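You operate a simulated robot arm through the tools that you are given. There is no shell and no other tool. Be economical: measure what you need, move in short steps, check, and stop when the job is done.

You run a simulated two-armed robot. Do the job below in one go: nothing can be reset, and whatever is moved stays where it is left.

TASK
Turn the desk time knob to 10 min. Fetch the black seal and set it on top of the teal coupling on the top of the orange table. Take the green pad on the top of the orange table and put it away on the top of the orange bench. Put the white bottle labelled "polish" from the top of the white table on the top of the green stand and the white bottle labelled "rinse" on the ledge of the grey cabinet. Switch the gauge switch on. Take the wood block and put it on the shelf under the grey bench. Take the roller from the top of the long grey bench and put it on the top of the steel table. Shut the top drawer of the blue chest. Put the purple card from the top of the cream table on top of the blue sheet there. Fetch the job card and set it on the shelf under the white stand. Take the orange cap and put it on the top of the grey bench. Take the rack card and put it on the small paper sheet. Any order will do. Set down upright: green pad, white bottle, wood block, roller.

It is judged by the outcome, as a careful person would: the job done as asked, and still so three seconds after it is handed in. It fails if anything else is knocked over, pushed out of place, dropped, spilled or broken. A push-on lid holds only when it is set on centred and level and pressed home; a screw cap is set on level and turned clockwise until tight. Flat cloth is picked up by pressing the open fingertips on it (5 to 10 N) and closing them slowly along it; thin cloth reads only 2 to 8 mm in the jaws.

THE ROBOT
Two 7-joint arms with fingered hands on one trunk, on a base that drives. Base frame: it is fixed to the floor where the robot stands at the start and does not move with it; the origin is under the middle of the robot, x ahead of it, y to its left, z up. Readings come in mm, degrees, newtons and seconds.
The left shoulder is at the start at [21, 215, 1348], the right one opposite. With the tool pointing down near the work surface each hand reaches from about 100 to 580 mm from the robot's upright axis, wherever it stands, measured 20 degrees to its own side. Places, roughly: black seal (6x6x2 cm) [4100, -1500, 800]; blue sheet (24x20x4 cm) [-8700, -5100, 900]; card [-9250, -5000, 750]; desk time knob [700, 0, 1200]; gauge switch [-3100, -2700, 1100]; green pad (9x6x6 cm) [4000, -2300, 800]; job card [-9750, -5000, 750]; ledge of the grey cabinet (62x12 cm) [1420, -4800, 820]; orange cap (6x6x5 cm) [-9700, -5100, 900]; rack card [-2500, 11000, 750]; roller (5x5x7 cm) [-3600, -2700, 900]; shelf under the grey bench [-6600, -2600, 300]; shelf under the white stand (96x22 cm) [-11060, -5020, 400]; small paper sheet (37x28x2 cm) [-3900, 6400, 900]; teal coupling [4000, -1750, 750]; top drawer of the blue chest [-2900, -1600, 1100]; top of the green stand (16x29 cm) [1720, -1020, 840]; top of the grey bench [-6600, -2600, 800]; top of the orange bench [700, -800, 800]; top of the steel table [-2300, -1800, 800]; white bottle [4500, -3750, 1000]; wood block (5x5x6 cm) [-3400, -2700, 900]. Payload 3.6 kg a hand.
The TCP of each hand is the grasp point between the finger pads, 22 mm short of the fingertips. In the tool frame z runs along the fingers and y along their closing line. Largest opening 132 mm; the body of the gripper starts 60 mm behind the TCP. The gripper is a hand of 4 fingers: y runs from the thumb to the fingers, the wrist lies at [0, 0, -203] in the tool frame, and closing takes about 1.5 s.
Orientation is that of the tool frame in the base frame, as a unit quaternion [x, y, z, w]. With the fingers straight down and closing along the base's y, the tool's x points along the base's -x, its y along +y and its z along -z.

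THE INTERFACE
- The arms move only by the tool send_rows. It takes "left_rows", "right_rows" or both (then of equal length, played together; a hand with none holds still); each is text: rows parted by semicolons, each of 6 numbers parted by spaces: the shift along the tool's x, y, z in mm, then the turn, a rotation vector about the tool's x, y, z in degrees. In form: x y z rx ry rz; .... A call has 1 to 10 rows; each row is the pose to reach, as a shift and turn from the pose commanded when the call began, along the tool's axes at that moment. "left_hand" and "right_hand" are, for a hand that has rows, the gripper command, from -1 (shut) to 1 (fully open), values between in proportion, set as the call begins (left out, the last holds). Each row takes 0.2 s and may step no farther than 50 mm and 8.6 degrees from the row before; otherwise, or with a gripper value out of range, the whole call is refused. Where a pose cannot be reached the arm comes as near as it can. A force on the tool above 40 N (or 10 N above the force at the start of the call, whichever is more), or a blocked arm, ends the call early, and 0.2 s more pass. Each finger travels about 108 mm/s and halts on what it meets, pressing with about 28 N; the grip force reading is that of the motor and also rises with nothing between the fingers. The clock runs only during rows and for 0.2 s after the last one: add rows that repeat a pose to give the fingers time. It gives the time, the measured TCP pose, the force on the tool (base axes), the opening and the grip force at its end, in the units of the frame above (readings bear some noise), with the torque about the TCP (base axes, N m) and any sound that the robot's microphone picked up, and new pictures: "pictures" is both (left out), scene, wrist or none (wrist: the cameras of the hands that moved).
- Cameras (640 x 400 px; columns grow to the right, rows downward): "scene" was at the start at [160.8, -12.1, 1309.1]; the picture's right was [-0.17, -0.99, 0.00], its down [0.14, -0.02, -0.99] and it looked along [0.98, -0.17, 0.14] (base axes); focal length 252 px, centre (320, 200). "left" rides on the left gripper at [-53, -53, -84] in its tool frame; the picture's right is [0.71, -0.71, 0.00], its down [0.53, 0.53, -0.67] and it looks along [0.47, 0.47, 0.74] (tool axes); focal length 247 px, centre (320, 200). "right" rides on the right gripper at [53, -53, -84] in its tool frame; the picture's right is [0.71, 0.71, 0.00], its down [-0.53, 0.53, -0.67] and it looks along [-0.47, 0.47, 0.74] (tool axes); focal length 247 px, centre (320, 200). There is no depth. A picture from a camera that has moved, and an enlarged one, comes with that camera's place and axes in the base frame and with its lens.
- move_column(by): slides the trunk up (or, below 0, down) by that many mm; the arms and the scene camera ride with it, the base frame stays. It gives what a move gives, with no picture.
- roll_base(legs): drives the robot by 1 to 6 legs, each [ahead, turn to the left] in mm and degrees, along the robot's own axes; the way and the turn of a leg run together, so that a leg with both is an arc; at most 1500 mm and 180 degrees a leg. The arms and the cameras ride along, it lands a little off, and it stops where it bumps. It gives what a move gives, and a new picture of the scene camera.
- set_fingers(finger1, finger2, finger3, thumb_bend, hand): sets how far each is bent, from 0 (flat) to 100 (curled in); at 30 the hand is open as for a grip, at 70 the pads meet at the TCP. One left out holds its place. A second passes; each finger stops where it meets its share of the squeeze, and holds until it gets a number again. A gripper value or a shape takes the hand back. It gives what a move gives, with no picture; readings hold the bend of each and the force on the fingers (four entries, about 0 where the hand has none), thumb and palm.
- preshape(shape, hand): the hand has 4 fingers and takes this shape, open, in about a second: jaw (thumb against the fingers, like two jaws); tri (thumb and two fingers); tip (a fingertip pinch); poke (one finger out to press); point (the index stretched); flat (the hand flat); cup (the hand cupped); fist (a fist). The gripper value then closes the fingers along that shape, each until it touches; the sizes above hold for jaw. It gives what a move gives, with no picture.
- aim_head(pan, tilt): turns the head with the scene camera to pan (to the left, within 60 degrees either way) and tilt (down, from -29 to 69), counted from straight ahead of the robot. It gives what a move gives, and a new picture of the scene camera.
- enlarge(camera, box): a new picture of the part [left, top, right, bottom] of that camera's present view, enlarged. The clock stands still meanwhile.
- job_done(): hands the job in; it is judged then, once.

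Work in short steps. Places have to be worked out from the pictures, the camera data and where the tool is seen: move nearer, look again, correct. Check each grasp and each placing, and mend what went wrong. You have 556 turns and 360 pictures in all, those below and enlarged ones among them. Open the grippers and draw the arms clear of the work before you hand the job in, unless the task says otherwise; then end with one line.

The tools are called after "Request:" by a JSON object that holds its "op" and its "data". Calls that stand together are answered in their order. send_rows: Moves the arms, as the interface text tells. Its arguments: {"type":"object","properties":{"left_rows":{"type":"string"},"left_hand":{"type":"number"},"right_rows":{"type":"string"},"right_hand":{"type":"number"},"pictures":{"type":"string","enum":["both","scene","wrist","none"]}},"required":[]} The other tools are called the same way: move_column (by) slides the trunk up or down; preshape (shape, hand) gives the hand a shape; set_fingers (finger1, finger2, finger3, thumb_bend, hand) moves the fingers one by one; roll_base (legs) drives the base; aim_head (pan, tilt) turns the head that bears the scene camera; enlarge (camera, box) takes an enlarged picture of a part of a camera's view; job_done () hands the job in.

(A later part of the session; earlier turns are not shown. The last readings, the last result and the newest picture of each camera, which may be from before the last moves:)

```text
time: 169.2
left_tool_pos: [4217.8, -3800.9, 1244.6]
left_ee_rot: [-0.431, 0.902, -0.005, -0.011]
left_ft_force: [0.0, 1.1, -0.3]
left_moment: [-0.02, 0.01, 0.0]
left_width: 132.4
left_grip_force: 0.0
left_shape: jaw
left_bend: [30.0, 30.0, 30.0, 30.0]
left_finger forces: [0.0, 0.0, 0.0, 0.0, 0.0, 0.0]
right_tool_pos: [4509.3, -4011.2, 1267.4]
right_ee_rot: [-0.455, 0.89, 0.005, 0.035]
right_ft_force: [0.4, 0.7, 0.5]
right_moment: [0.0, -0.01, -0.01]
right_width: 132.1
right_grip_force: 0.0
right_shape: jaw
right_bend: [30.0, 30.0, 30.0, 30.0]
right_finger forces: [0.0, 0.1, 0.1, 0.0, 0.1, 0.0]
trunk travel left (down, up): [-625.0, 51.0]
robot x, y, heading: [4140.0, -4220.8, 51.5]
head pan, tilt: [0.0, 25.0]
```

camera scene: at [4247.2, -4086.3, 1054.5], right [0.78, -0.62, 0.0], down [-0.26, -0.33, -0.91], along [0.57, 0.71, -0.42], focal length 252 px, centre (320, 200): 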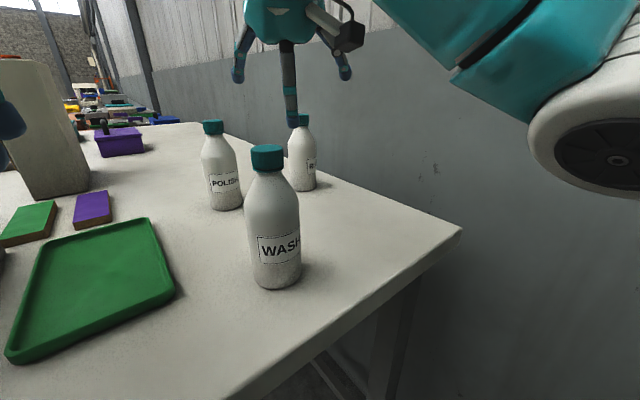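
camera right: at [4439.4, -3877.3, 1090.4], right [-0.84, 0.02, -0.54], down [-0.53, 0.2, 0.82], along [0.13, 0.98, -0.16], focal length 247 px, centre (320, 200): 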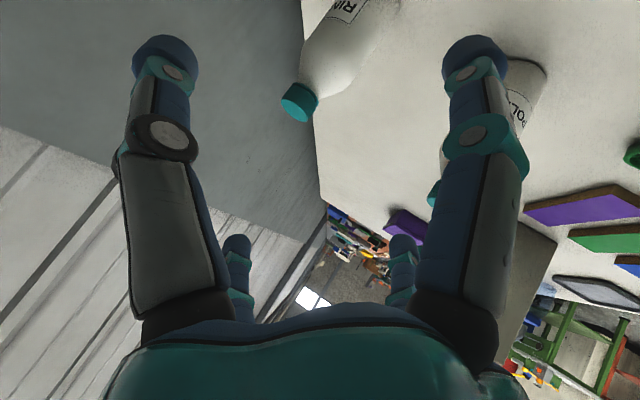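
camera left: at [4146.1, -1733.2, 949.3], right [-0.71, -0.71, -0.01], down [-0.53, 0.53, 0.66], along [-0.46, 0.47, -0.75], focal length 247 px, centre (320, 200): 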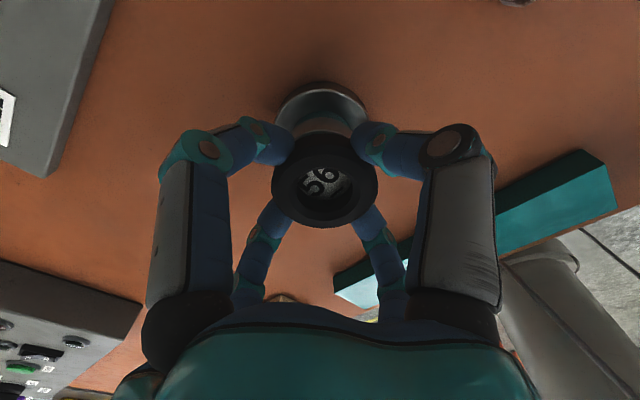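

Hands are in travel pose. I back off, shift toward the wall and turn to face the table end.

Request:
{"op": "roll_base", "data": {"legs": [[-170, 0], [0, -31], [190, 0]]}}

Request:
{"op": "roll_base", "data": {"legs": [[0, 40]]}}

```text
time: 173.4
left_tool_pos: [4503.6, -3968.0, 1244.4]
left_ee_rot: [-0.171, 0.985, -0.002, -0.012]
left_ft_force: [1.0, -0.5, 0.3]
left_moment: [0.04, 0.03, -0.02]
left_width: 131.9
left_grip_force: 0.0
left_shape: jaw
left_bend: [30.0, 30.0, 30.0, 30.0]
left_finger forces: [0.1, 0.0, 0.2, 0.1, 0.0, 0.0]
right_tool_pos: [4644.7, -4298.9, 1266.5]
right_ee_rot: [-0.199, 0.979, -0.004, 0.036]
right_ft_force: [0.3, -0.4, 0.9]
right_moment: [-0.01, 0.04, -0.03]
right_width: 131.9
right_grip_force: 0.0
right_shape: jaw
right_bend: [30.0, 30.0, 30.0, 30.0]
right_finger forces: [0.0, 0.0, 0.0, 0.0, 0.0, 0.0]
trunk travel left (down, up): [-625.0, 51.0]
robot x, y, heading: [4216.1, -4272.8, 20.2]
head pan, tilt: [0.0, 25.0]
camera scene: at [4374.1, -4213.6, 1256.3], right [0.35, -0.94, 0.0], down [-0.4, -0.15, -0.91], along [0.85, 0.31, -0.42], focal length 252 px, centre (320, 200)
```

scene: 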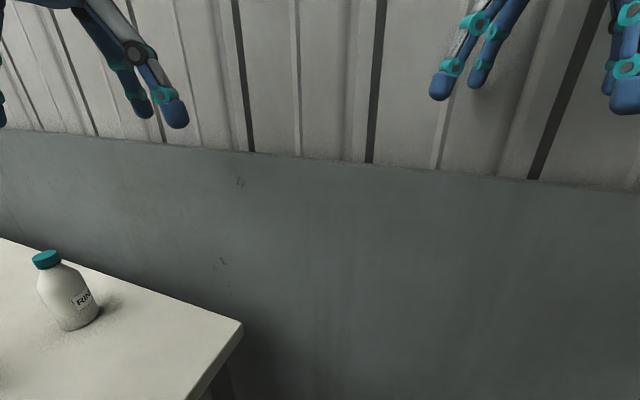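

```text
time: 175.3
left_tool_pos: [4304.7, -3831.9, 1232.9]
left_ee_rot: [-0.429, 0.903, -0.012, -0.022]
left_ft_force: [-0.4, 0.0, -0.2]
left_moment: [0.0, 0.02, 0.02]
left_width: 131.9
left_grip_force: 0.1
left_shape: jaw
left_bend: [30.0, 30.0, 30.0, 30.0]
left_finger forces: [0.0, 0.1, 0.0, 0.1, 0.0, 0.0]
right_tool_pos: [4600.2, -4047.2, 1257.3]
right_ee_rot: [-0.452, 0.892, -0.007, 0.029]
right_ft_force: [-0.3, 0.3, 0.3]
right_moment: [0.01, 0.0, 0.01]
right_width: 131.8
right_grip_force: 0.2
right_shape: jaw
right_bend: [30.0, 30.0, 30.0, 30.0]
right_finger forces: [0.0, 0.0, 0.1, 0.0, 0.1, 0.1]
trunk travel left (down, up): [-625.0, 51.0]
robot x, y, heading: [4191.0, -4257.2, 49.0]
head pan, tilt: [0.0, 25.0]
stopped in leg 1: the robot was blocked; the commanded pose is now the measured one
camera scene: at [4272.1, -4147.7, 1261.4], right [0.75, -0.66, 0.01], down [-0.26, -0.31, -0.92], along [0.61, 0.69, -0.4], focal length 252 px, centre (320, 200)
```

scene: 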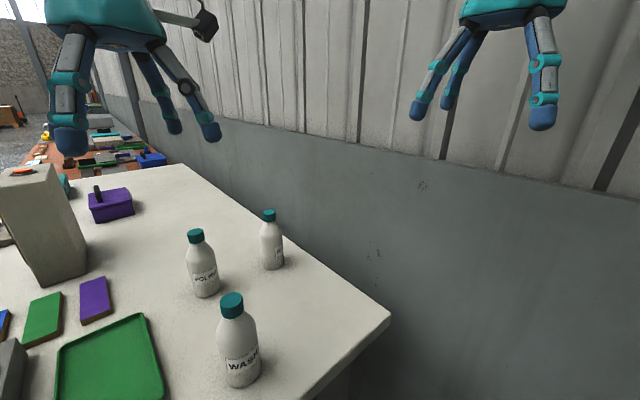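

The elbows stick out about 500 mm to each side, and the right one is meeting the wall. I ease away a little; from here the left hand can reach rinse with a 30° tilt.

Request:
{"op": "roll_base", "data": {"legs": [[-20, -4]]}}

```text
time: 176.3
left_tool_pos: [4317.1, -3837.2, 1231.2]
left_ee_rot: [-0.407, 0.913, -0.017, -0.02]
left_ft_force: [-0.1, -0.1, -0.3]
left_moment: [-0.02, -0.03, -0.03]
left_width: 132.1
left_grip_force: 0.1
left_shape: jaw
left_bend: [30.0, 30.0, 30.0, 30.0]
left_finger forces: [0.0, 0.0, 0.0, 0.0, 0.0, 0.0]
right_tool_pos: [4587.6, -4058.0, 1260.1]
right_ee_rot: [-0.446, 0.894, -0.009, 0.028]
right_ft_force: [-0.1, -0.3, 0.5]
right_moment: [-0.02, 0.02, 0.0]
right_width: 132.0
right_grip_force: 0.2
right_shape: jaw
right_bend: [30.0, 30.0, 30.0, 30.0]
right_finger forces: [0.0, 0.0, 0.0, 0.1, 0.1, 0.0]
trunk travel left (down, up): [-625.0, 51.0]
robot x, y, heading: [4182.6, -4268.5, 46.7]
head pan, tilt: [0.0, 25.0]
stopped in leg 1: the robot was blocked; the commanded pose is now the measured one
camera scene: at [4278.5, -4139.4, 1258.0], right [0.73, -0.69, 0.02], down [-0.27, -0.31, -0.91], along [0.63, 0.66, -0.41], focal length 252 px, centre (320, 200)
```

scene: 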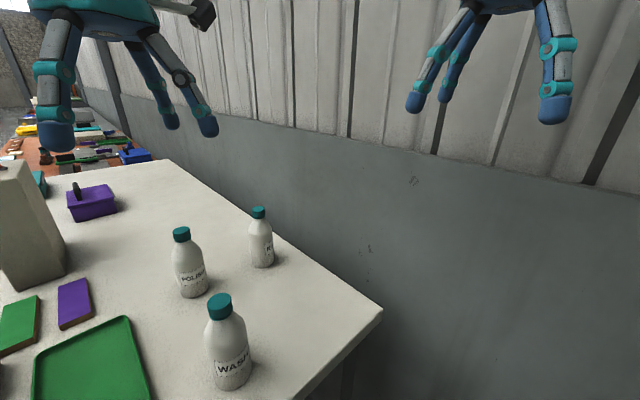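

Still pinned by the right elbow. I shift the right hand inward to draw its elbow off the wall, then ease back.

Request:
{"op": "send_rows", "data": {"right_rows": "-20 30 0 0 0 0; -40 60 0 0 0 0; -60 90 0 0 0 0; -80 120 0 0 0 0", "pictures": "none"}}

Request:
{"op": "roll_base", "data": {"legs": [[-60, 0]]}}

```text
time: 177.3
left_tool_pos: [4339.5, -3836.5, 1228.0]
left_ee_rot: [-0.408, 0.913, -0.012, -0.03]
left_ft_force: [0.1, 0.3, -0.2]
left_moment: [-0.04, 0.04, -0.01]
left_width: 132.1
left_grip_force: 0.0
left_shape: jaw
left_bend: [30.0, 30.0, 30.0, 30.0]
left_finger forces: [0.1, 0.0, 0.1, 0.0, 0.0, 0.0]
right_tool_pos: [4567.8, -3921.7, 1249.8]
right_ee_rot: [-0.443, 0.897, -0.005, 0.019]
right_ft_force: [0.1, 0.9, -0.4]
right_moment: [-0.02, 0.03, 0.01]
right_width: 132.3
right_grip_force: 0.1
right_shape: jaw
right_bend: [30.0, 30.0, 30.0, 30.0]
right_finger forces: [0.1, 0.0, 0.0, 0.0, 0.0, 0.0]
trunk travel left (down, up): [-625.0, 51.0]
robot x, y, heading: [4183.9, -4270.5, 46.8]
head pan, tilt: [0.0, 25.0]
```

```text
time: 178.3
left_tool_pos: [4294.5, -3887.4, 1231.5]
left_ee_rot: [-0.407, 0.913, -0.01, -0.027]
left_ft_force: [-1.2, -0.3, -0.2]
left_moment: [0.04, -0.04, 0.01]
left_width: 132.1
left_grip_force: 0.1
left_shape: jaw
left_bend: [30.0, 30.0, 30.0, 30.0]
left_finger forces: [0.1, 0.1, 0.0, 0.0, 0.0, 0.1]
right_tool_pos: [4523.1, -3972.0, 1254.1]
right_ee_rot: [-0.442, 0.897, -0.002, 0.022]
right_ft_force: [0.3, -1.3, 0.3]
right_moment: [0.04, -0.01, 0.02]
right_width: 132.0
right_grip_force: 0.0
right_shape: jaw
right_bend: [30.0, 30.0, 30.0, 30.0]
right_finger forces: [0.1, 0.0, 0.1, 0.0, 0.1, 0.1]
trunk travel left (down, up): [-625.0, 51.0]
robot x, y, heading: [4144.8, -4312.9, 46.8]
head pan, tilt: [0.0, 25.0]
camera scene: at [4256.5, -4188.9, 1256.9], right [0.73, -0.68, 0.0], down [-0.29, -0.31, -0.91], along [0.62, 0.66, -0.42], focal length 252 px, centre (320, 200)
```

scene: 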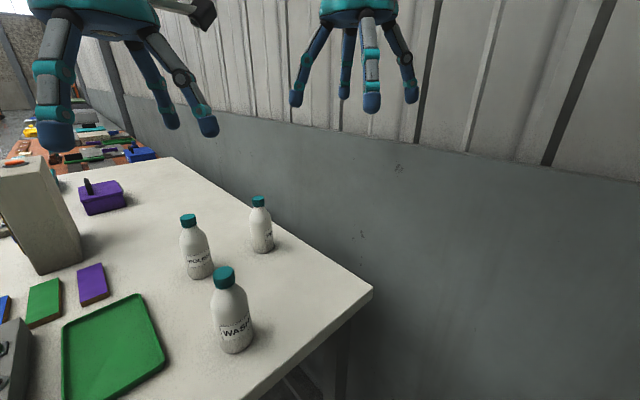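

Clear of the wall now. Polish is at about (4371,-3650) and within the left hand's reach with a slight tilt; I position the left hand above it, tilted 25°.

Request:
{"op": "send_rows", "data": {"left_rows": "-30 17 11 0 -5 0; -60 33 21 0 -10 0; -90 50 32 0 -15 0; -119 67 43 0 -20 0; -149 83 53 0 -25 0; -178 100 64 0 -28 0; -178 100 64 0 -28 0", "left_hand": 1, "pictures": "none"}}

Request:
{"op": "move_column", "data": {"by": -120}}

Request:
{"op": "send_rows", "data": {"left_rows": "0 0 0 0 0 0", "pictures": "wrist"}}

```text
time: 179.9
left_tool_pos: [4337.7, -3691.0, 1157.4]
left_ee_rot: [-0.397, 0.892, 0.088, 0.194]
left_ft_force: [-0.6, -0.7, -0.3]
left_moment: [0.0, 0.0, 0.03]
left_width: 131.9
left_grip_force: 0.0
left_shape: jaw
left_bend: [30.0, 30.0, 30.0, 30.0]
left_finger forces: [0.0, 0.0, 0.0, 0.0, 0.0, 0.1]
right_tool_pos: [4523.1, -3971.2, 1251.9]
right_ee_rot: [-0.442, 0.897, -0.003, 0.02]
right_ft_force: [-1.0, -0.5, -0.4]
right_moment: [0.04, -0.03, 0.01]
right_width: 132.1
right_grip_force: 0.1
right_shape: jaw
right_bend: [30.0, 30.0, 30.0, 30.0]
right_finger forces: [0.0, 0.1, 0.0, 0.1, 0.0, 0.0]
trunk travel left (down, up): [-625.0, 51.0]
robot x, y, heading: [4146.2, -4311.2, 46.6]
head pan, tilt: [0.0, 25.0]
```

```text
time: 181.4
left_tool_pos: [4338.1, -3689.3, 1036.3]
left_ee_rot: [-0.398, 0.893, 0.087, 0.193]
left_ft_force: [0.4, -0.1, 0.4]
left_moment: [0.02, -0.02, 0.0]
left_width: 131.9
left_grip_force: 0.0
left_shape: jaw
left_bend: [30.0, 30.0, 30.0, 30.0]
left_finger forces: [0.0, 0.0, 0.0, 0.0, 0.1, 0.0]
right_tool_pos: [4523.9, -3970.6, 1132.5]
right_ee_rot: [-0.443, 0.896, -0.003, 0.02]
right_ft_force: [-0.1, -0.5, -0.4]
right_moment: [0.04, -0.02, 0.01]
right_width: 132.2
right_grip_force: 0.0
right_shape: jaw
right_bend: [30.0, 30.0, 30.0, 30.0]
right_finger forces: [0.0, 0.0, 0.0, 0.1, 0.1, 0.0]
trunk travel left (down, up): [-505.0, 171.0]
robot x, y, heading: [4146.3, -4313.9, 46.9]
head pan, tilt: [0.0, 25.0]
```

```text
time: 181.8
left_tool_pos: [4338.9, -3689.9, 1036.6]
left_ee_rot: [-0.398, 0.892, 0.088, 0.194]
left_ft_force: [-0.4, 0.1, -0.9]
left_moment: [0.02, 0.02, 0.01]
left_width: 132.0
left_grip_force: 0.1
left_shape: jaw
left_bend: [30.0, 30.0, 30.0, 30.0]
left_finger forces: [0.0, 0.0, 0.1, 0.1, 0.0, 0.1]
right_tool_pos: [4525.0, -3971.2, 1132.6]
right_ee_rot: [-0.444, 0.896, -0.003, 0.021]
right_ft_force: [-0.6, 0.4, 1.1]
right_moment: [0.0, -0.03, -0.02]
right_width: 132.3
right_grip_force: 0.1
right_shape: jaw
right_bend: [30.0, 30.0, 30.0, 30.0]
right_finger forces: [0.1, 0.0, 0.0, 0.0, 0.0, 0.1]
trunk travel left (down, up): [-505.0, 171.0]
robot x, y, heading: [4142.4, -4313.5, 46.6]
head pan, tilt: [0.0, 25.0]
camera left: at [4386.2, -3714.4, 1134.6], right [0.1, -0.95, -0.3], down [-0.9, -0.21, 0.39], along [-0.43, 0.23, -0.87], focal length 247 px, centre (320, 200)
```

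left: 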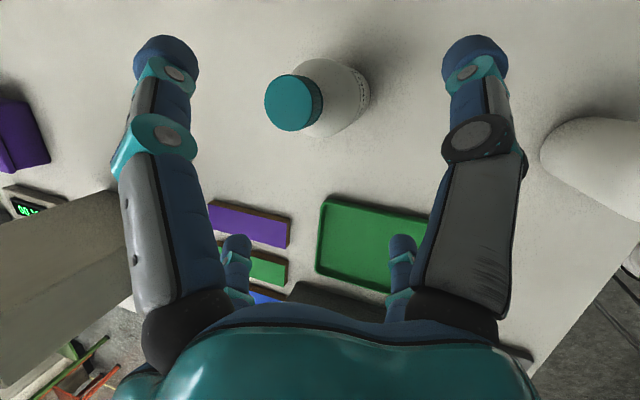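

Polish's axis is at (4375,-3656). I go down over it along the tool axis.

Request:
{"op": "send_rows", "data": {"left_rows": "-5 -4 5 0 0 0; -5 -4 40 0 0 0; -5 -4 75 0 0 0; -5 -4 105 0 0 0; -5 -4 105 0 0 0", "pictures": "wrist"}}

```text
time: 183.0
left_tool_pos: [4374.2, -3655.5, 941.6]
left_ee_rot: [-0.397, 0.893, 0.088, 0.194]
left_ft_force: [0.2, -0.6, -0.4]
left_moment: [0.02, 0.0, 0.01]
left_width: 132.1
left_grip_force: 0.0
left_shape: jaw
left_bend: [30.0, 30.0, 30.0, 30.0]
left_finger forces: [0.1, 0.0, 0.1, 0.1, 0.1, 0.0]
right_tool_pos: [4523.7, -3970.7, 1132.7]
right_ee_rot: [-0.442, 0.897, -0.003, 0.021]
right_ft_force: [0.4, 0.2, 0.9]
right_moment: [0.02, 0.03, 0.0]
right_width: 132.1
right_grip_force: 0.2
right_shape: jaw
right_bend: [30.0, 30.0, 30.0, 30.0]
right_finger forces: [0.0, 0.0, 0.0, 0.1, 0.0, 0.0]
trunk travel left (down, up): [-505.0, 171.0]
robot x, y, heading: [4138.3, -4311.3, 46.8]
head pan, tilt: [0.0, 25.0]
camera left: at [4421.3, -3680.5, 1041.1], right [0.1, -0.95, -0.3], down [-0.9, -0.21, 0.39], along [-0.43, 0.23, -0.87], focal length 247 px, centre (320, 200)
```

left: 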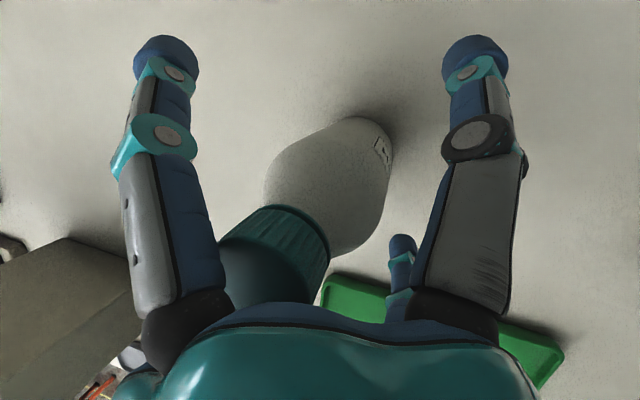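

The bottle is between the digits, but leaning against their frame; I straighten the hand by 15° about the bottle before closing.

Request:
{"op": "send_rows", "data": {"left_rows": "0 0 0 0 5 0; 0 0 0 0 10 0; 0 0 0 0 15 0; 0 0 0 0 15 0", "pictures": "wrist"}}

```text
time: 184.0
left_tool_pos: [4373.5, -3655.8, 942.6]
left_ee_rot: [-0.406, 0.91, 0.035, 0.074]
left_ft_force: [-0.1, -0.6, 0.1]
left_moment: [0.0, 0.01, -0.01]
left_width: 131.8
left_grip_force: 0.0
left_shape: jaw
left_bend: [30.0, 30.0, 30.0, 30.0]
left_finger forces: [0.0, 0.0, 0.0, 0.1, 0.1, 0.1]
right_tool_pos: [4524.0, -3971.0, 1132.4]
right_ee_rot: [-0.443, 0.896, -0.003, 0.021]
right_ft_force: [0.1, -0.5, -0.3]
right_moment: [0.06, -0.04, 0.0]
right_width: 131.9
right_grip_force: 0.0
right_shape: jaw
right_bend: [30.0, 30.0, 30.0, 30.0]
right_finger forces: [0.1, 0.0, 0.0, 0.0, 0.1, 0.1]
trunk travel left (down, up): [-505.0, 171.0]
robot x, y, heading: [4145.4, -4311.6, 46.8]
head pan, tilt: [0.0, 25.0]
camera left: at [4437.3, -3662.3, 1034.1], right [0.06, -0.99, -0.12], down [-0.81, -0.12, 0.57], along [-0.58, 0.06, -0.81], focal length 247 px, centre (320, 200)
```

left: 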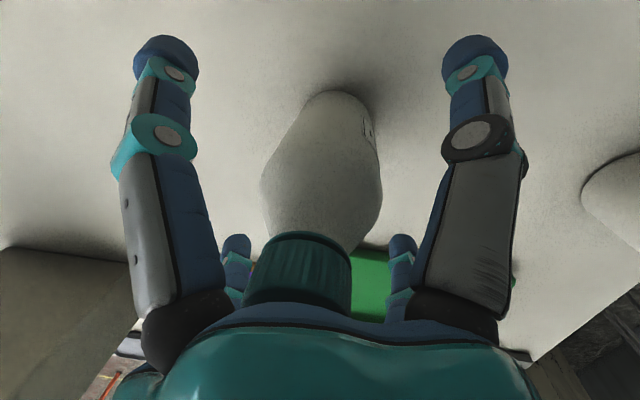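

Reach is fine; I straighten the last 9° and close on the bottle.

Request:
{"op": "send_rows", "data": {"left_rows": "0 0 0 0 8 0; 0 0 0 0 8 0", "pictures": "none"}}

Request:
{"op": "send_rows", "data": {"left_rows": "0 0 0 0 0 0; 0 0 0 0 0 0; 0 0 0 0 0 0; 0 0 0 0 0 0; 0 0 0 0 0 0; 0 0 0 0 0 0; 0 0 0 0 0 0", "left_hand": -1, "pictures": "wrist"}}

```text
time: 184.6
left_tool_pos: [4372.6, -3655.8, 943.4]
left_ee_rot: [-0.407, 0.913, 0.006, 0.012]
left_ft_force: [0.0, -0.7, 0.5]
left_moment: [-0.04, -0.02, 0.0]
left_width: 132.0
left_grip_force: 0.0
left_shape: jaw
left_bend: [30.0, 30.0, 30.0, 30.0]
left_finger forces: [0.1, 0.0, 0.0, 0.0, 0.0, 0.0]
right_tool_pos: [4524.1, -3970.9, 1131.1]
right_ee_rot: [-0.443, 0.896, -0.004, 0.021]
right_ft_force: [-0.7, -0.5, 0.3]
right_moment: [-0.01, 0.01, -0.02]
right_width: 132.0
right_grip_force: 0.1
right_shape: jaw
right_bend: [30.0, 30.0, 30.0, 30.0]
right_finger forces: [0.0, 0.0, 0.1, 0.0, 0.0, 0.0]
trunk travel left (down, up): [-505.0, 171.0]
robot x, y, heading: [4144.4, -4311.9, 46.7]
head pan, tilt: [0.0, 25.0]
```

```text
time: 186.2
left_tool_pos: [4372.6, -3654.9, 942.6]
left_ee_rot: [-0.408, 0.913, 0.007, 0.011]
left_ft_force: [-0.5, 0.7, -0.3]
left_moment: [0.0, -0.03, -0.01]
left_width: 49.0
left_grip_force: 27.8
left_shape: jaw
left_bend: [43.0, 44.0, 43.0, 70.0]
left_finger forces: [25.1, 25.3, 24.9, 0.0, 25.4, 0.1]
right_tool_pos: [4524.4, -3970.6, 1133.2]
right_ee_rot: [-0.443, 0.896, -0.004, 0.021]
right_ft_force: [0.6, 0.7, 0.4]
right_moment: [0.01, 0.01, 0.02]
right_width: 132.2
right_grip_force: 0.1
right_shape: jaw
right_bend: [30.0, 30.0, 30.0, 30.0]
right_finger forces: [0.1, 0.0, 0.1, 0.0, 0.0, 0.0]
trunk travel left (down, up): [-505.0, 171.0]
robot x, y, heading: [4148.0, -4313.2, 46.8]
head pan, tilt: [0.0, 25.0]
camera left: at [4446.0, -3653.1, 1027.7], right [0.05, -1.0, -0.02], down [-0.75, -0.05, 0.66], along [-0.66, -0.02, -0.75], focal length 247 px, centre (320, 200)
```

left: 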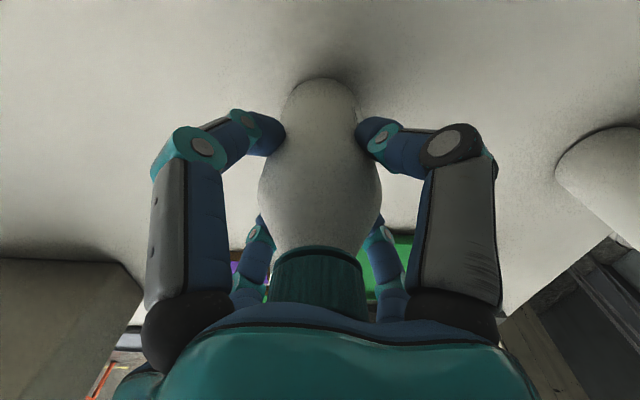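

The polish bottle is firmly held. I lift it straight up and draw it back.

Request:
{"op": "send_rows", "data": {"left_rows": "0 0 -40 0 0 0; 0 0 -80 0 0 0; 0 0 -120 0 0 0; 40 0 -150 0 0 0; 80 0 -180 0 0 0; 125 0 -190 0 0 0; 170 0 -190 0 0 0", "pictures": "scene"}}

```text
time: 187.8
left_tool_pos: [4256.5, -3786.9, 1130.3]
left_ee_rot: [-0.409, 0.912, 0.008, 0.012]
left_ft_force: [0.1, -0.7, -2.2]
left_moment: [0.01, 0.07, 0.01]
left_width: 48.9
left_grip_force: 27.7
left_shape: jaw
left_bend: [43.0, 44.0, 43.0, 70.0]
left_finger forces: [25.3, 25.2, 24.9, 0.1, 25.4, 0.1]
right_tool_pos: [4523.5, -3971.1, 1132.3]
right_ee_rot: [-0.442, 0.897, -0.003, 0.021]
right_ft_force: [-0.2, 0.1, 0.8]
right_moment: [-0.02, 0.0, -0.02]
right_width: 132.1
right_grip_force: 0.1
right_shape: jaw
right_bend: [30.0, 30.0, 30.0, 30.0]
right_finger forces: [0.0, 0.0, 0.0, 0.0, 0.1, 0.1]
trunk travel left (down, up): [-505.0, 171.0]
robot x, y, heading: [4143.7, -4312.5, 46.8]
head pan, tilt: [0.0, 25.0]
camera scene: at [4258.3, -4187.1, 1136.0], right [0.73, -0.68, 0.0], down [-0.29, -0.31, -0.91], along [0.62, 0.66, -0.42], focal length 252 px, centre (320, 200)
```

scene: 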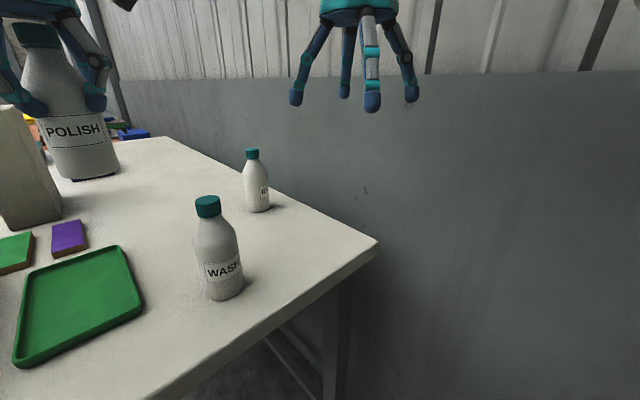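

Polish is held. I raise the trunk 100 mm, back off, turn to face the table end squarely at x≈4030, and come in for rinse with the right hand.

Request:
{"op": "move_column", "data": {"by": 100}}

Request:
{"op": "roll_base", "data": {"legs": [[-180, 0], [0, 43]]}}

```text
time: 189.1
left_tool_pos: [4256.5, -3784.7, 1228.1]
left_ee_rot: [-0.408, 0.913, 0.007, 0.011]
left_ft_force: [-0.2, -0.2, -2.8]
left_moment: [0.0, -0.01, 0.01]
left_width: 48.6
left_grip_force: 28.0
left_shape: jaw
left_bend: [43.0, 44.0, 43.0, 70.0]
left_finger forces: [25.4, 25.3, 24.9, 0.0, 25.4, 0.1]
right_tool_pos: [4524.4, -3969.5, 1231.3]
right_ee_rot: [-0.442, 0.897, -0.004, 0.021]
right_ft_force: [0.2, -0.2, 0.0]
right_moment: [-0.02, 0.02, -0.01]
right_width: 131.8
right_grip_force: 0.0
right_shape: jaw
right_bend: [30.0, 30.0, 30.0, 30.0]
right_finger forces: [0.1, 0.0, 0.1, 0.1, 0.1, 0.0]
trunk travel left (down, up): [-605.0, 71.0]
robot x, y, heading: [4142.8, -4310.9, 46.7]
head pan, tilt: [0.0, 25.0]
```

```text
time: 192.9
left_tool_pos: [3743.1, -3978.3, 1228.7]
left_ee_rot: [0.712, -0.702, -0.01, -0.01]
left_ft_force: [-0.9, -0.8, -2.9]
left_moment: [0.01, -0.05, 0.0]
left_width: 48.4
left_grip_force: 28.0
left_shape: jaw
left_bend: [43.0, 44.0, 44.0, 70.0]
left_finger forces: [25.4, 27.7, 24.8, 0.1, 26.9, 0.0]
right_tool_pos: [4063.4, -3932.5, 1233.2]
right_ee_rot: [0.737, -0.675, -0.005, -0.022]
right_ft_force: [-0.5, -0.8, 0.2]
right_moment: [0.03, -0.03, 0.02]
right_width: 131.9
right_grip_force: 0.0
right_shape: jaw
right_bend: [30.0, 30.0, 30.0, 30.0]
right_finger forces: [0.0, 0.1, 0.0, 0.0, 0.0, 0.0]
trunk travel left (down, up): [-605.0, 71.0]
robot x, y, heading: [4060.6, -4443.2, 88.8]
head pan, tilt: [0.0, 25.0]
stopped in leg 2: the robot was blocked; the commanded pose is now the measured one
camera scene: at [4057.2, -4270.8, 1236.5], right [1.0, -0.02, 0.0], down [-0.01, -0.42, -0.91], along [0.02, 0.91, -0.42], focal length 252 px, centre (320, 200)
```

scene: 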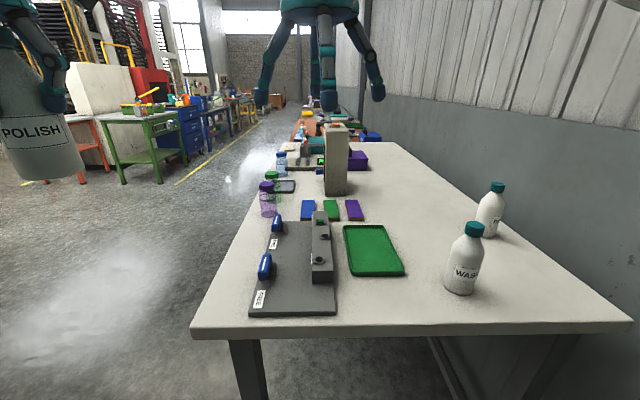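

A clear view along the table: rinse at about (4550,-3657). The table end is open underneath, so I drive forward 240 mm.

Request:
{"op": "roll_base", "data": {"legs": [[240, 0]]}}

```text
time: 194.7
left_tool_pos: [3756.8, -3731.3, 1229.2]
left_ee_rot: [0.708, -0.706, -0.01, -0.01]
left_ft_force: [0.1, 1.4, -2.9]
left_moment: [0.01, 0.03, 0.02]
left_width: 48.4
left_grip_force: 28.2
left_shape: jaw
left_bend: [43.0, 44.0, 44.0, 70.0]
left_finger forces: [25.4, 27.6, 24.7, 0.0, 26.9, 0.0]
right_tool_pos: [4078.5, -3687.5, 1234.4]
right_ee_rot: [0.733, -0.68, -0.006, -0.02]
right_ft_force: [0.3, 0.7, -0.1]
right_moment: [-0.01, -0.01, 0.02]
right_width: 131.9
right_grip_force: 0.0
right_shape: jaw
right_bend: [30.0, 30.0, 30.0, 30.0]
right_finger forces: [0.0, 0.0, 0.0, 0.0, 0.0, 0.0]
trunk travel left (down, up): [-605.0, 71.0]
robot x, y, heading: [4062.5, -4200.1, 88.4]
head pan, tilt: [0.0, 25.0]
camera scene: at [4067.3, -4026.8, 1236.3], right [1.0, -0.03, 0.0], down [-0.01, -0.42, -0.91], along [0.03, 0.91, -0.42], focal length 252 px, centre (320, 200)
```

scene: 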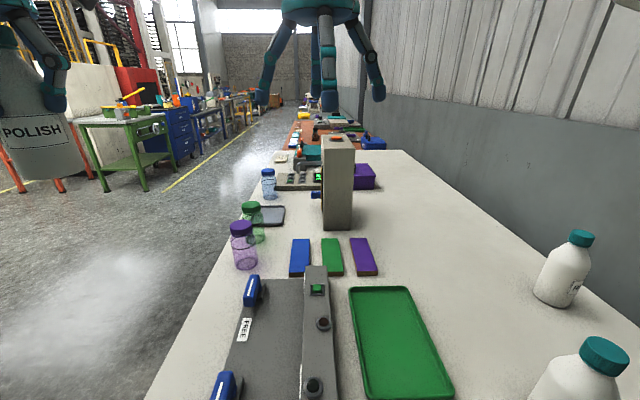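

Rinse at (4555,-3660). I lower the trunk 100 mm and move the right hand over it.

Request:
{"op": "move_column", "data": {"by": -100}}

Request:
{"op": "send_rows", "data": {"right_rows": "1 -48 0 0 0 0; 2 -96 0 0 0 0; 3 -144 0 0 0 0; 4 -192 0 0 0 0; 5 -240 0 0 0 0; 6 -288 10 0 0 0; 7 -336 20 0 0 0; 8 -384 35 0 0 0; 9 -430 50 0 0 0; 9 -470 70 0 0 0", "right_hand": 1, "pictures": "wrist"}}

```text
time: 196.0
left_tool_pos: [3756.7, -3733.6, 1129.8]
left_ee_rot: [0.708, -0.706, -0.011, -0.009]
left_ft_force: [0.3, 0.5, -2.1]
left_moment: [-0.02, -0.02, 0.01]
left_width: 48.5
left_grip_force: 27.9
left_shape: jaw
left_bend: [43.0, 44.0, 44.0, 70.0]
left_finger forces: [25.3, 27.6, 24.8, 0.1, 27.0, 0.1]
right_tool_pos: [4078.6, -3689.9, 1133.9]
right_ee_rot: [0.734, -0.679, -0.005, -0.021]
right_ft_force: [-0.2, -0.2, -0.7]
right_moment: [-0.02, -0.01, 0.01]
right_width: 132.3
right_grip_force: 0.0
right_shape: jaw
right_bend: [30.0, 30.0, 30.0, 30.0]
right_finger forces: [0.0, 0.0, 0.0, 0.0, 0.0, 0.0]
trunk travel left (down, up): [-505.0, 171.0]
robot x, y, heading: [4060.2, -4201.0, 88.5]
head pan, tilt: [0.0, 25.0]
```

```text
refused: row 8 steps farther than a row can; nothing moved
```

Some rows were slightly too long; I resend with shorter steps, in two calls.

Request:
{"op": "send_rows", "data": {"right_rows": "1 -45 0 0 0 0; 2 -90 0 0 0 0; 3 -135 0 0 0 0; 4 -180 0 0 0 0; 5 -225 0 0 0 0; 6 -270 5 0 0 0; 7 -315 15 0 0 0; 8 -360 25 0 0 0; 9 -405 40 0 0 0; 9 -448 60 0 0 0", "right_hand": 1, "pictures": "wrist"}}

```text
time: 198.2
left_tool_pos: [3757.5, -3732.1, 1129.7]
left_ee_rot: [0.708, -0.706, -0.011, -0.008]
left_ft_force: [0.4, 0.4, -3.5]
left_moment: [0.0, -0.01, -0.05]
left_width: 48.3
left_grip_force: 28.0
left_shape: jaw
left_bend: [43.0, 44.0, 44.0, 70.0]
left_finger forces: [25.3, 27.6, 24.7, 0.0, 27.0, 0.0]
right_tool_pos: [4528.4, -3659.8, 1082.1]
right_ee_rot: [0.735, -0.678, -0.006, -0.021]
right_ft_force: [-0.3, 0.2, -1.4]
right_moment: [0.02, 0.03, -0.04]
right_width: 132.1
right_grip_force: 0.1
right_shape: jaw
right_bend: [30.0, 30.0, 30.0, 30.0]
right_finger forces: [0.0, 0.1, 0.0, 0.1, 0.0, 0.0]
trunk travel left (down, up): [-505.0, 171.0]
robot x, y, heading: [4063.3, -4198.0, 88.5]
head pan, tilt: [0.0, 25.0]
camera right: at [4583.4, -3711.5, 1166.4], right [-0.65, -0.76, -0.04], down [-0.58, 0.46, 0.67], along [-0.49, 0.46, -0.74], focal length 247 px, centre (320, 200)
```

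right: 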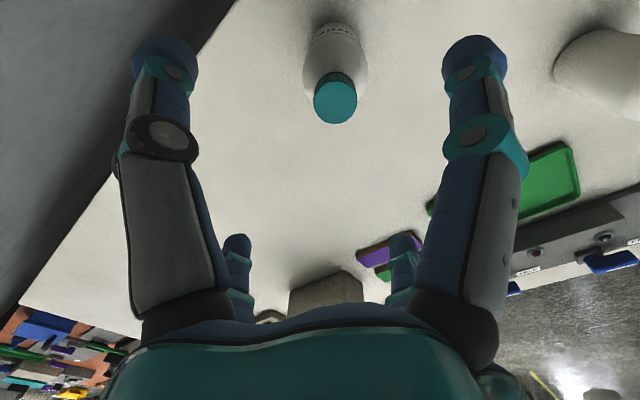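

Rinse's axis is at (4534,-3673). I centre over it and descend.

Request:
{"op": "send_rows", "data": {"right_rows": "13 -5 10 0 0 0; 13 -5 50 0 0 0; 13 -5 90 0 0 0; 13 -5 120 0 0 0; 13 -5 139 0 0 0; 13 -5 139 0 0 0", "pictures": "wrist"}}

```text
time: 199.6
left_tool_pos: [3755.8, -3732.4, 1129.6]
left_ee_rot: [0.708, -0.706, -0.009, -0.009]
left_ft_force: [0.2, 0.6, -3.2]
left_moment: [-0.03, -0.01, -0.03]
left_width: 48.3
left_grip_force: 28.3
left_shape: jaw
left_bend: [43.0, 44.0, 44.0, 70.0]
left_finger forces: [25.3, 27.5, 24.7, 0.0, 26.8, 0.0]
right_tool_pos: [4534.8, -3667.2, 945.9]
right_ee_rot: [0.734, -0.679, -0.006, -0.021]
right_ft_force: [-0.3, 0.4, -0.6]
right_moment: [0.02, 0.04, 0.03]
right_width: 132.1
right_grip_force: 0.0
right_shape: jaw
right_bend: [30.0, 30.0, 30.0, 30.0]
right_finger forces: [0.0, 0.1, 0.0, 0.1, 0.0, 0.0]
trunk travel left (down, up): [-505.0, 171.0]
robot x, y, heading: [4059.7, -4201.4, 88.3]
head pan, tilt: [0.0, 25.0]
camera right: at [4589.4, -3720.3, 1028.5], right [-0.65, -0.76, -0.04], down [-0.58, 0.46, 0.67], along [-0.49, 0.46, -0.74], focal length 247 px, centre (320, 200)
```

right: 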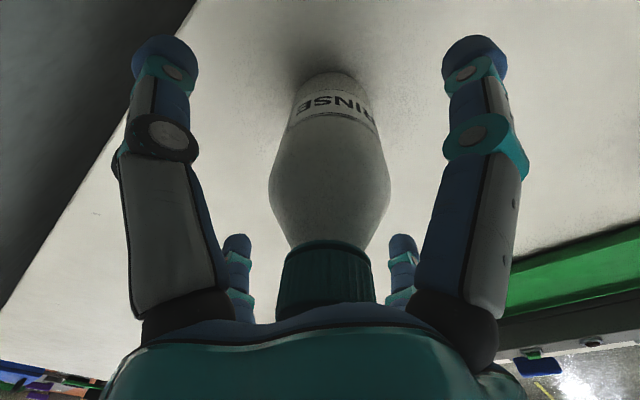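

Well centred. I close on the bottle and then lift it.

Request:
{"op": "send_rows", "data": {"right_rows": "0 0 0 0 0 0; 0 0 0 0 0 0; 0 0 0 0 0 0; 0 0 0 0 0 0; 0 0 0 0 0 0; 0 0 0 0 0 0; 0 0 0 0 0 0", "right_hand": -1, "pictures": "none"}}

Request:
{"op": "send_rows", "data": {"right_rows": "0 0 -40 0 0 0; 0 0 -85 0 0 0; 0 0 -130 0 0 0; 0 0 -170 0 0 0; 0 0 -190 0 0 0", "pictures": "wrist"}}

```text
time: 201.2
left_tool_pos: [3755.5, -3730.9, 1130.9]
left_ee_rot: [0.709, -0.705, -0.01, -0.009]
left_ft_force: [0.3, -0.8, -2.8]
left_moment: [-0.03, -0.02, 0.02]
left_width: 48.4
left_grip_force: 28.3
left_shape: jaw
left_bend: [43.0, 44.0, 44.0, 70.0]
left_finger forces: [25.4, 27.7, 24.7, 0.0, 27.0, 0.0]
right_tool_pos: [4534.4, -3669.0, 944.6]
right_ee_rot: [0.734, -0.679, -0.005, -0.02]
right_ft_force: [-0.4, -0.4, -0.1]
right_moment: [-0.01, -0.02, -0.02]
right_width: 46.3
right_grip_force: 27.7
right_shape: jaw
right_bend: [39.0, 42.0, 79.0, 70.0]
right_finger forces: [25.1, 25.6, 24.6, 0.0, 25.0, 0.0]
trunk travel left (down, up): [-505.0, 171.0]
robot x, y, heading: [4063.5, -4200.3, 88.5]
head pan, tilt: [0.0, 25.0]
```

```text
time: 202.4
left_tool_pos: [3755.6, -3732.9, 1129.7]
left_ee_rot: [0.709, -0.705, -0.01, -0.009]
left_ft_force: [0.3, -0.4, -2.8]
left_moment: [0.02, 0.0, -0.03]
left_width: 48.6
left_grip_force: 28.2
left_shape: jaw
left_bend: [43.0, 44.0, 44.0, 70.0]
left_finger forces: [25.2, 27.6, 24.7, 0.0, 26.9, 0.0]
right_tool_pos: [4530.5, -3673.3, 1135.3]
right_ee_rot: [0.734, -0.679, -0.005, -0.021]
right_ft_force: [-0.9, 0.3, -2.8]
right_moment: [-0.01, 0.01, -0.01]
right_width: 46.4
right_grip_force: 27.4
right_shape: jaw
right_bend: [39.0, 41.0, 79.0, 70.0]
right_finger forces: [24.9, 26.0, 24.7, 0.1, 24.8, 0.1]
trunk travel left (down, up): [-505.0, 171.0]
robot x, y, heading: [4060.5, -4201.1, 88.3]
head pan, tilt: [0.0, 25.0]
camera right: at [4585.4, -3725.7, 1218.4], right [-0.65, -0.76, -0.04], down [-0.58, 0.46, 0.67], along [-0.49, 0.46, -0.74], focal length 247 px, centre (320, 200)
```

right: 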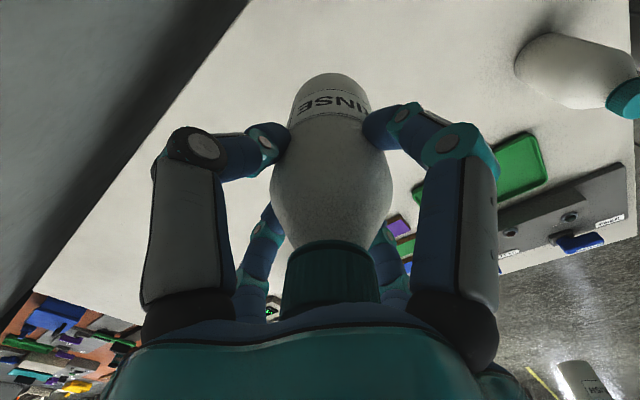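

Both bottles are held. I raise the trunk and draw the right hand in, then back out from the table.

Request:
{"op": "move_column", "data": {"by": 100}}

Request:
{"op": "send_rows", "data": {"right_rows": "20 40 0 0 0 0; 40 80 0 0 0 0; 60 120 0 0 0 0; 80 160 0 0 0 0; 100 200 0 0 0 0; 120 240 0 0 0 0; 130 270 0 0 0 0", "pictures": "none"}}

Request:
{"op": "roll_base", "data": {"legs": [[-500, 0], [0, 45]]}}

```text
time: 203.8
left_tool_pos: [3756.8, -3732.5, 1229.4]
left_ee_rot: [0.708, -0.706, -0.011, -0.008]
left_ft_force: [0.5, -0.5, -3.0]
left_moment: [0.03, -0.01, 0.02]
left_width: 48.2
left_grip_force: 28.2
left_shape: jaw
left_bend: [43.0, 44.0, 44.0, 70.0]
left_finger forces: [25.2, 27.6, 24.7, 0.0, 26.9, 0.0]
right_tool_pos: [4531.3, -3675.3, 1233.8]
right_ee_rot: [0.734, -0.678, -0.005, -0.02]
right_ft_force: [-1.0, 0.5, -2.3]
right_moment: [-0.01, 0.0, -0.03]
right_width: 46.3
right_grip_force: 27.6
right_shape: jaw
right_bend: [39.0, 41.0, 79.0, 70.0]
right_finger forces: [25.0, 25.9, 24.7, 0.1, 24.8, 0.1]
trunk travel left (down, up): [-605.0, 71.0]
robot x, y, heading: [4061.6, -4199.9, 88.5]
head pan, tilt: [0.0, 25.0]
```

```text
time: 205.4
left_tool_pos: [3756.0, -3731.3, 1230.5]
left_ee_rot: [0.709, -0.706, -0.01, -0.008]
left_ft_force: [0.6, -0.2, -3.1]
left_moment: [-0.02, -0.02, 0.03]
left_width: 48.4
left_grip_force: 27.6
left_shape: jaw
left_bend: [43.0, 44.0, 44.0, 70.0]
left_finger forces: [25.3, 27.6, 24.8, 0.0, 27.0, 0.0]
right_tool_pos: [4271.2, -3824.0, 1222.6]
right_ee_rot: [0.734, -0.679, -0.004, -0.021]
right_ft_force: [-0.1, 0.3, -2.9]
right_moment: [0.02, 0.02, 0.01]
right_width: 46.4
right_grip_force: 28.2
right_shape: jaw
right_bend: [39.0, 41.0, 79.0, 70.0]
right_finger forces: [24.8, 25.9, 24.6, 0.0, 24.9, 0.1]
trunk travel left (down, up): [-605.0, 71.0]
robot x, y, heading: [4060.7, -4198.4, 88.7]
head pan, tilt: [0.0, 25.0]
```

```text
time: 210.4
left_tool_pos: [3501.7, -4581.0, 1229.0]
left_ee_rot: [0.925, -0.379, -0.012, -0.004]
left_ft_force: [-1.4, -0.5, -2.5]
left_moment: [-0.01, -0.02, 0.0]
left_width: 48.2
left_grip_force: 27.8
left_shape: jaw
left_bend: [43.0, 44.0, 44.0, 70.0]
left_finger forces: [25.3, 27.2, 24.6, 0.1, 26.3, 0.1]
right_tool_pos: [3930.5, -4280.8, 1223.2]
right_ee_rot: [0.939, -0.344, -0.012, -0.016]
right_ft_force: [0.9, -0.3, -3.7]
right_moment: [0.04, 0.0, -0.04]
right_width: 46.1
right_grip_force: 28.1
right_shape: jaw
right_bend: [40.0, 41.0, 79.0, 70.0]
right_finger forces: [25.0, 26.3, 24.6, 0.0, 24.7, 0.0]
trunk travel left (down, up): [-605.0, 71.0]
robot x, y, heading: [4076.5, -4665.9, 133.6]
head pan, tilt: [0.0, 25.0]
camera scene: at [3959.4, -4541.7, 1236.3], right [0.72, 0.69, 0.0], down [0.29, -0.31, -0.91], along [-0.62, 0.66, -0.42], focal length 252 px, centre (320, 200)
```

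scene: 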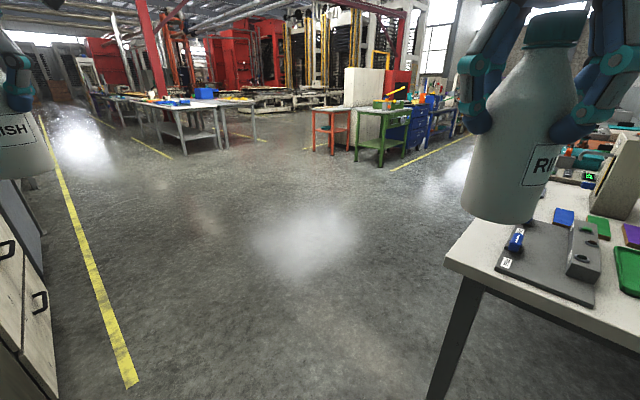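

Next is the grey cabinet on the south wall, near (1420,-4800). I drive west across the open floor.

Request:
{"op": "roll_base", "data": {"legs": [[0, 30], [1400, 0], [1360, 0], [0, 50]]}}

Request:
{"op": "roll_base", "data": {"legs": [[0, 55]]}}

```text
time: 216.7
left_tool_pos: [2645.2, -4650.0, 1206.5]
left_ee_rot: [0.994, -0.113, 0.006, 0.004]
left_ft_force: [0.3, -1.8, -2.4]
left_moment: [0.08, 0.01, -0.01]
left_width: 48.3
left_grip_force: 27.8
left_shape: jaw
left_bend: [43.0, 44.0, 44.0, 70.0]
left_finger forces: [27.5, 28.1, 26.3, 0.0, 26.7, 0.1]
right_tool_pos: [2828.8, -4171.9, 1210.6]
right_ee_rot: [0.998, -0.058, -0.005, -0.023]
right_ft_force: [-0.9, -0.5, -2.8]
right_moment: [0.02, -0.08, -0.01]
right_width: 45.9
right_grip_force: 28.1
right_shape: jaw
right_bend: [40.0, 42.0, 79.0, 70.0]
right_finger forces: [25.8, 28.7, 25.4, 0.1, 25.9, 0.1]
trunk travel left (down, up): [-605.0, 71.0]
robot x, y, heading: [3196.6, -4437.8, 173.7]
head pan, tilt: [0.0, 25.0]
stopped in leg 2: the robot was blocked; the commanded pose is now the measured one
camera scene: at [3040.4, -4330.0, 1241.8], right [0.11, 0.99, -0.07], down [0.41, -0.11, -0.91], along [-0.91, 0.07, -0.42], focal length 252 px, centre (320, 200)
```

scene: 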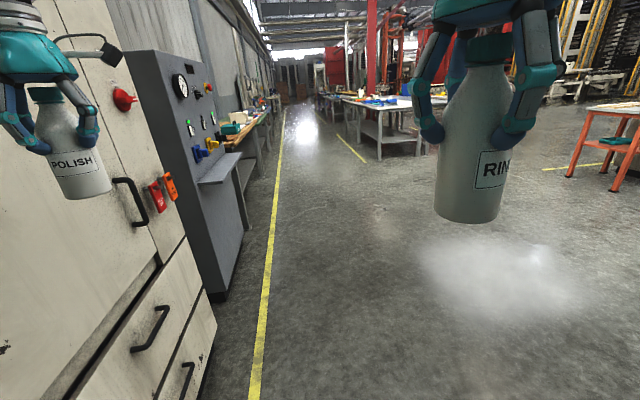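

```text
time: 217.4
left_tool_pos: [2612.2, -4719.8, 1158.1]
left_ee_rot: [0.996, -0.069, -0.006, -0.05]
left_ft_force: [-0.1, 0.9, -2.3]
left_moment: [-0.13, 0.04, 0.01]
left_width: 48.3
left_grip_force: 28.0
left_shape: jaw
left_bend: [43.0, 44.0, 79.0, 70.0]
left_finger forces: [27.4, 27.7, 25.9, 0.0, 27.9, 0.0]
right_tool_pos: [2791.0, -4200.1, 1236.8]
right_ee_rot: [0.983, -0.133, -0.066, -0.112]
right_ft_force: [0.4, -0.8, -1.9]
right_moment: [0.01, 0.03, -0.04]
right_width: 45.5
right_grip_force: 28.1
right_shape: jaw
right_bend: [40.0, 42.0, 79.0, 70.0]
right_finger forces: [26.1, 28.9, 25.3, 0.0, 25.6, 0.0]
trunk travel left (down, up): [-605.0, 71.0]
robot x, y, heading: [3157.2, -4435.8, 167.5]
head pan, tilt: [0.0, 25.0]
stopped in leg 1: the robot was blocked; the commanded pose is now the measured one
camera scene: at [3025.8, -4264.5, 1244.3], right [0.21, 0.97, -0.11], down [0.39, -0.19, -0.9], along [-0.9, 0.15, -0.42], focal length 252 px, centre (320, 200)
```

scene: 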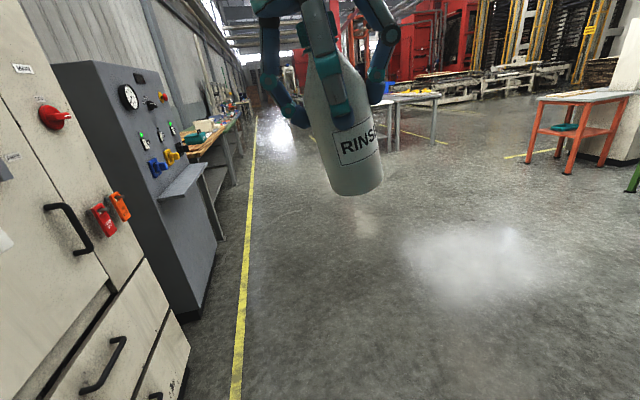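

The left elbow is pressing on the white cabinet and the robot leans. I turn right, away from the cabinet.

Request:
{"op": "roll_base", "data": {"legs": [[0, -30]]}}

```text
time: 218.1
left_tool_pos: [2622.5, -4703.2, 1061.2]
left_ee_rot: [0.977, -0.104, 0.037, -0.183]
left_ft_force: [0.0, 1.4, -2.0]
left_moment: [-0.07, 0.0, 0.0]
left_width: 48.0
left_grip_force: 27.9
left_shape: jaw
left_bend: [43.0, 44.0, 79.0, 70.0]
left_finger forces: [27.5, 27.7, 25.7, 0.0, 27.7, 0.1]
right_tool_pos: [2778.4, -4262.7, 1273.1]
right_ee_rot: [0.957, -0.086, -0.168, -0.219]
right_ft_force: [2.0, -1.2, -2.1]
right_moment: [-0.02, 0.06, 0.02]
right_width: 45.3
right_grip_force: 28.4
right_shape: jaw
right_bend: [40.0, 41.0, 79.0, 70.0]
right_finger forces: [27.0, 29.3, 26.4, 0.1, 24.8, 0.0]
trunk travel left (down, up): [-605.0, 71.0]
robot x, y, heading: [3160.5, -4438.2, 165.6]
head pan, tilt: [0.0, 25.0]
stopped in leg 1: the robot was blocked; the commanded pose is now the measured one
camera scene: at [3035.4, -4266.5, 1243.7], right [0.24, 0.96, -0.11], down [0.38, -0.2, -0.9], along [-0.89, 0.18, -0.42], focal length 252 px, centre (320, 200)
```

scene: 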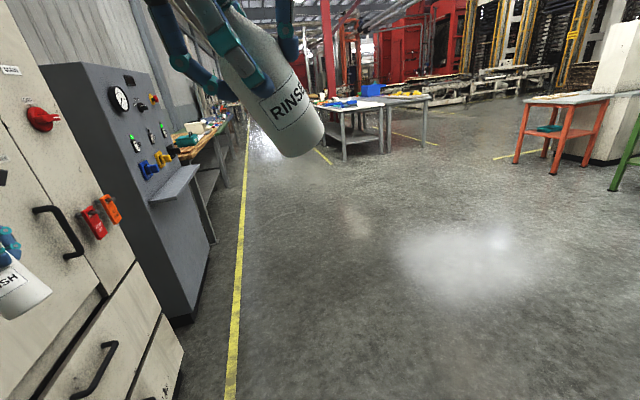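

The arms got pushed aside by the contact (left hand at lateral 390). I pull the left hand inward and upright again, which should draw the elbow off the cabinet.

Request:
{"op": "send_rows", "data": {"left_rows": "2 -44 -4 -4.3 -0.4 0; 4 -88 -8 -8.6 -0.8 0; 6 -132 -12 -12.9 -1.2 0; 8 -176 -16 -17.1 -1.6 0; 10 -220 -20 -21.4 -2 0; 10 -220 -20 -21.4 -2 0", "pictures": "scene"}}

```text
time: 218.5
left_tool_pos: [2635.4, -4680.8, 1015.0]
left_ee_rot: [0.958, -0.132, 0.078, -0.242]
left_ft_force: [0.5, 0.2, -2.0]
left_moment: [-0.06, 0.03, -0.03]
left_width: 48.0
left_grip_force: 28.1
left_shape: jaw
left_bend: [43.0, 44.0, 79.0, 70.0]
left_finger forces: [27.7, 27.8, 25.6, 0.0, 27.6, 0.0]
right_tool_pos: [2733.5, -4254.2, 1285.7]
right_ee_rot: [0.949, -0.097, -0.168, -0.249]
right_ft_force: [0.6, -1.2, -2.1]
right_moment: [-0.02, 0.01, 0.02]
right_width: 45.3
right_grip_force: 27.6
right_shape: jaw
right_bend: [40.0, 41.0, 79.0, 70.0]
right_finger forces: [26.9, 29.1, 26.8, 0.0, 24.8, 0.1]
trunk travel left (down, up): [-605.0, 71.0]
robot x, y, heading: [3161.0, -4439.3, 166.0]
head pan, tilt: [0.0, 25.0]
stopped in row 1 (left hand): the arm was blocked; the commanded pose is now the measured one
camera scene: at [3029.2, -4286.6, 1243.4], right [0.24, 0.97, -0.09], down [0.39, -0.18, -0.9], along [-0.89, 0.19, -0.42], focal length 252 px, centre (320, 200)
```

scene: 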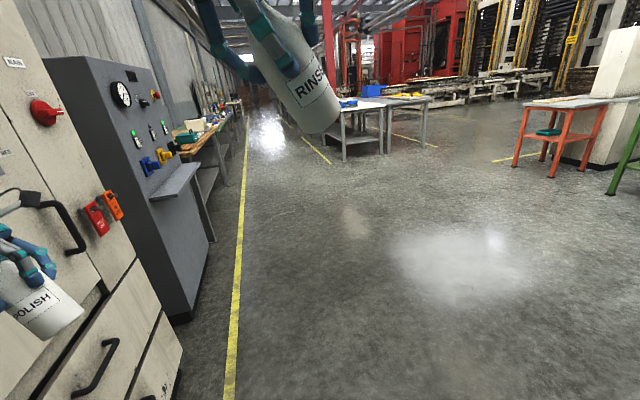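

The left arm is jammed and both hands lean. I look left to see what is touching.

Request:
{"op": "aim_head", "data": {"pan": 60, "tilt": 20}}

```text
time: 219.8
left_tool_pos: [2633.5, -4683.3, 1012.4]
left_ee_rot: [0.961, -0.126, 0.078, -0.233]
left_ft_force: [0.9, -0.6, -2.4]
left_moment: [-0.03, 0.01, 0.01]
left_width: 48.2
left_grip_force: 27.8
left_shape: jaw
left_bend: [43.0, 44.0, 79.0, 70.0]
left_finger forces: [27.6, 27.9, 25.5, 0.0, 27.5, 0.1]
right_tool_pos: [2731.8, -4247.9, 1287.5]
right_ee_rot: [0.951, -0.101, -0.163, -0.242]
right_ft_force: [-0.7, -1.0, -2.8]
right_moment: [-0.03, -0.01, 0.05]
right_width: 45.3
right_grip_force: 28.0
right_shape: jaw
right_bend: [40.0, 41.0, 79.0, 70.0]
right_finger forces: [26.8, 29.1, 26.7, 0.0, 24.8, 0.1]
trunk travel left (down, up): [-605.0, 71.0]
robot x, y, heading: [3160.9, -4437.6, 164.9]
head pan, tilt: [60.0, 20.0]
camera scene: at [3051.0, -4370.3, 1258.8], right [-0.71, 0.7, -0.05], down [0.22, 0.16, -0.96], along [-0.67, -0.69, -0.26], focal length 252 px, centre (320, 200)
```

scene: 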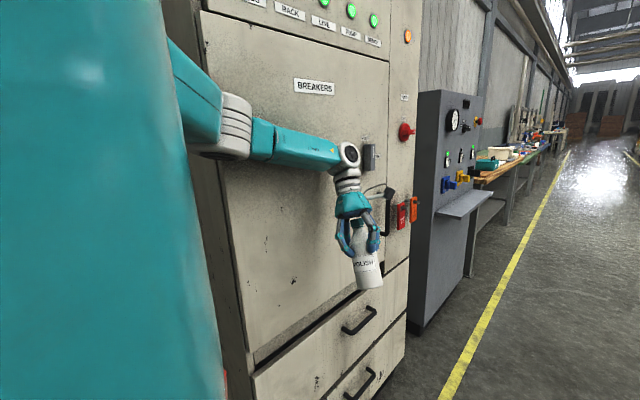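

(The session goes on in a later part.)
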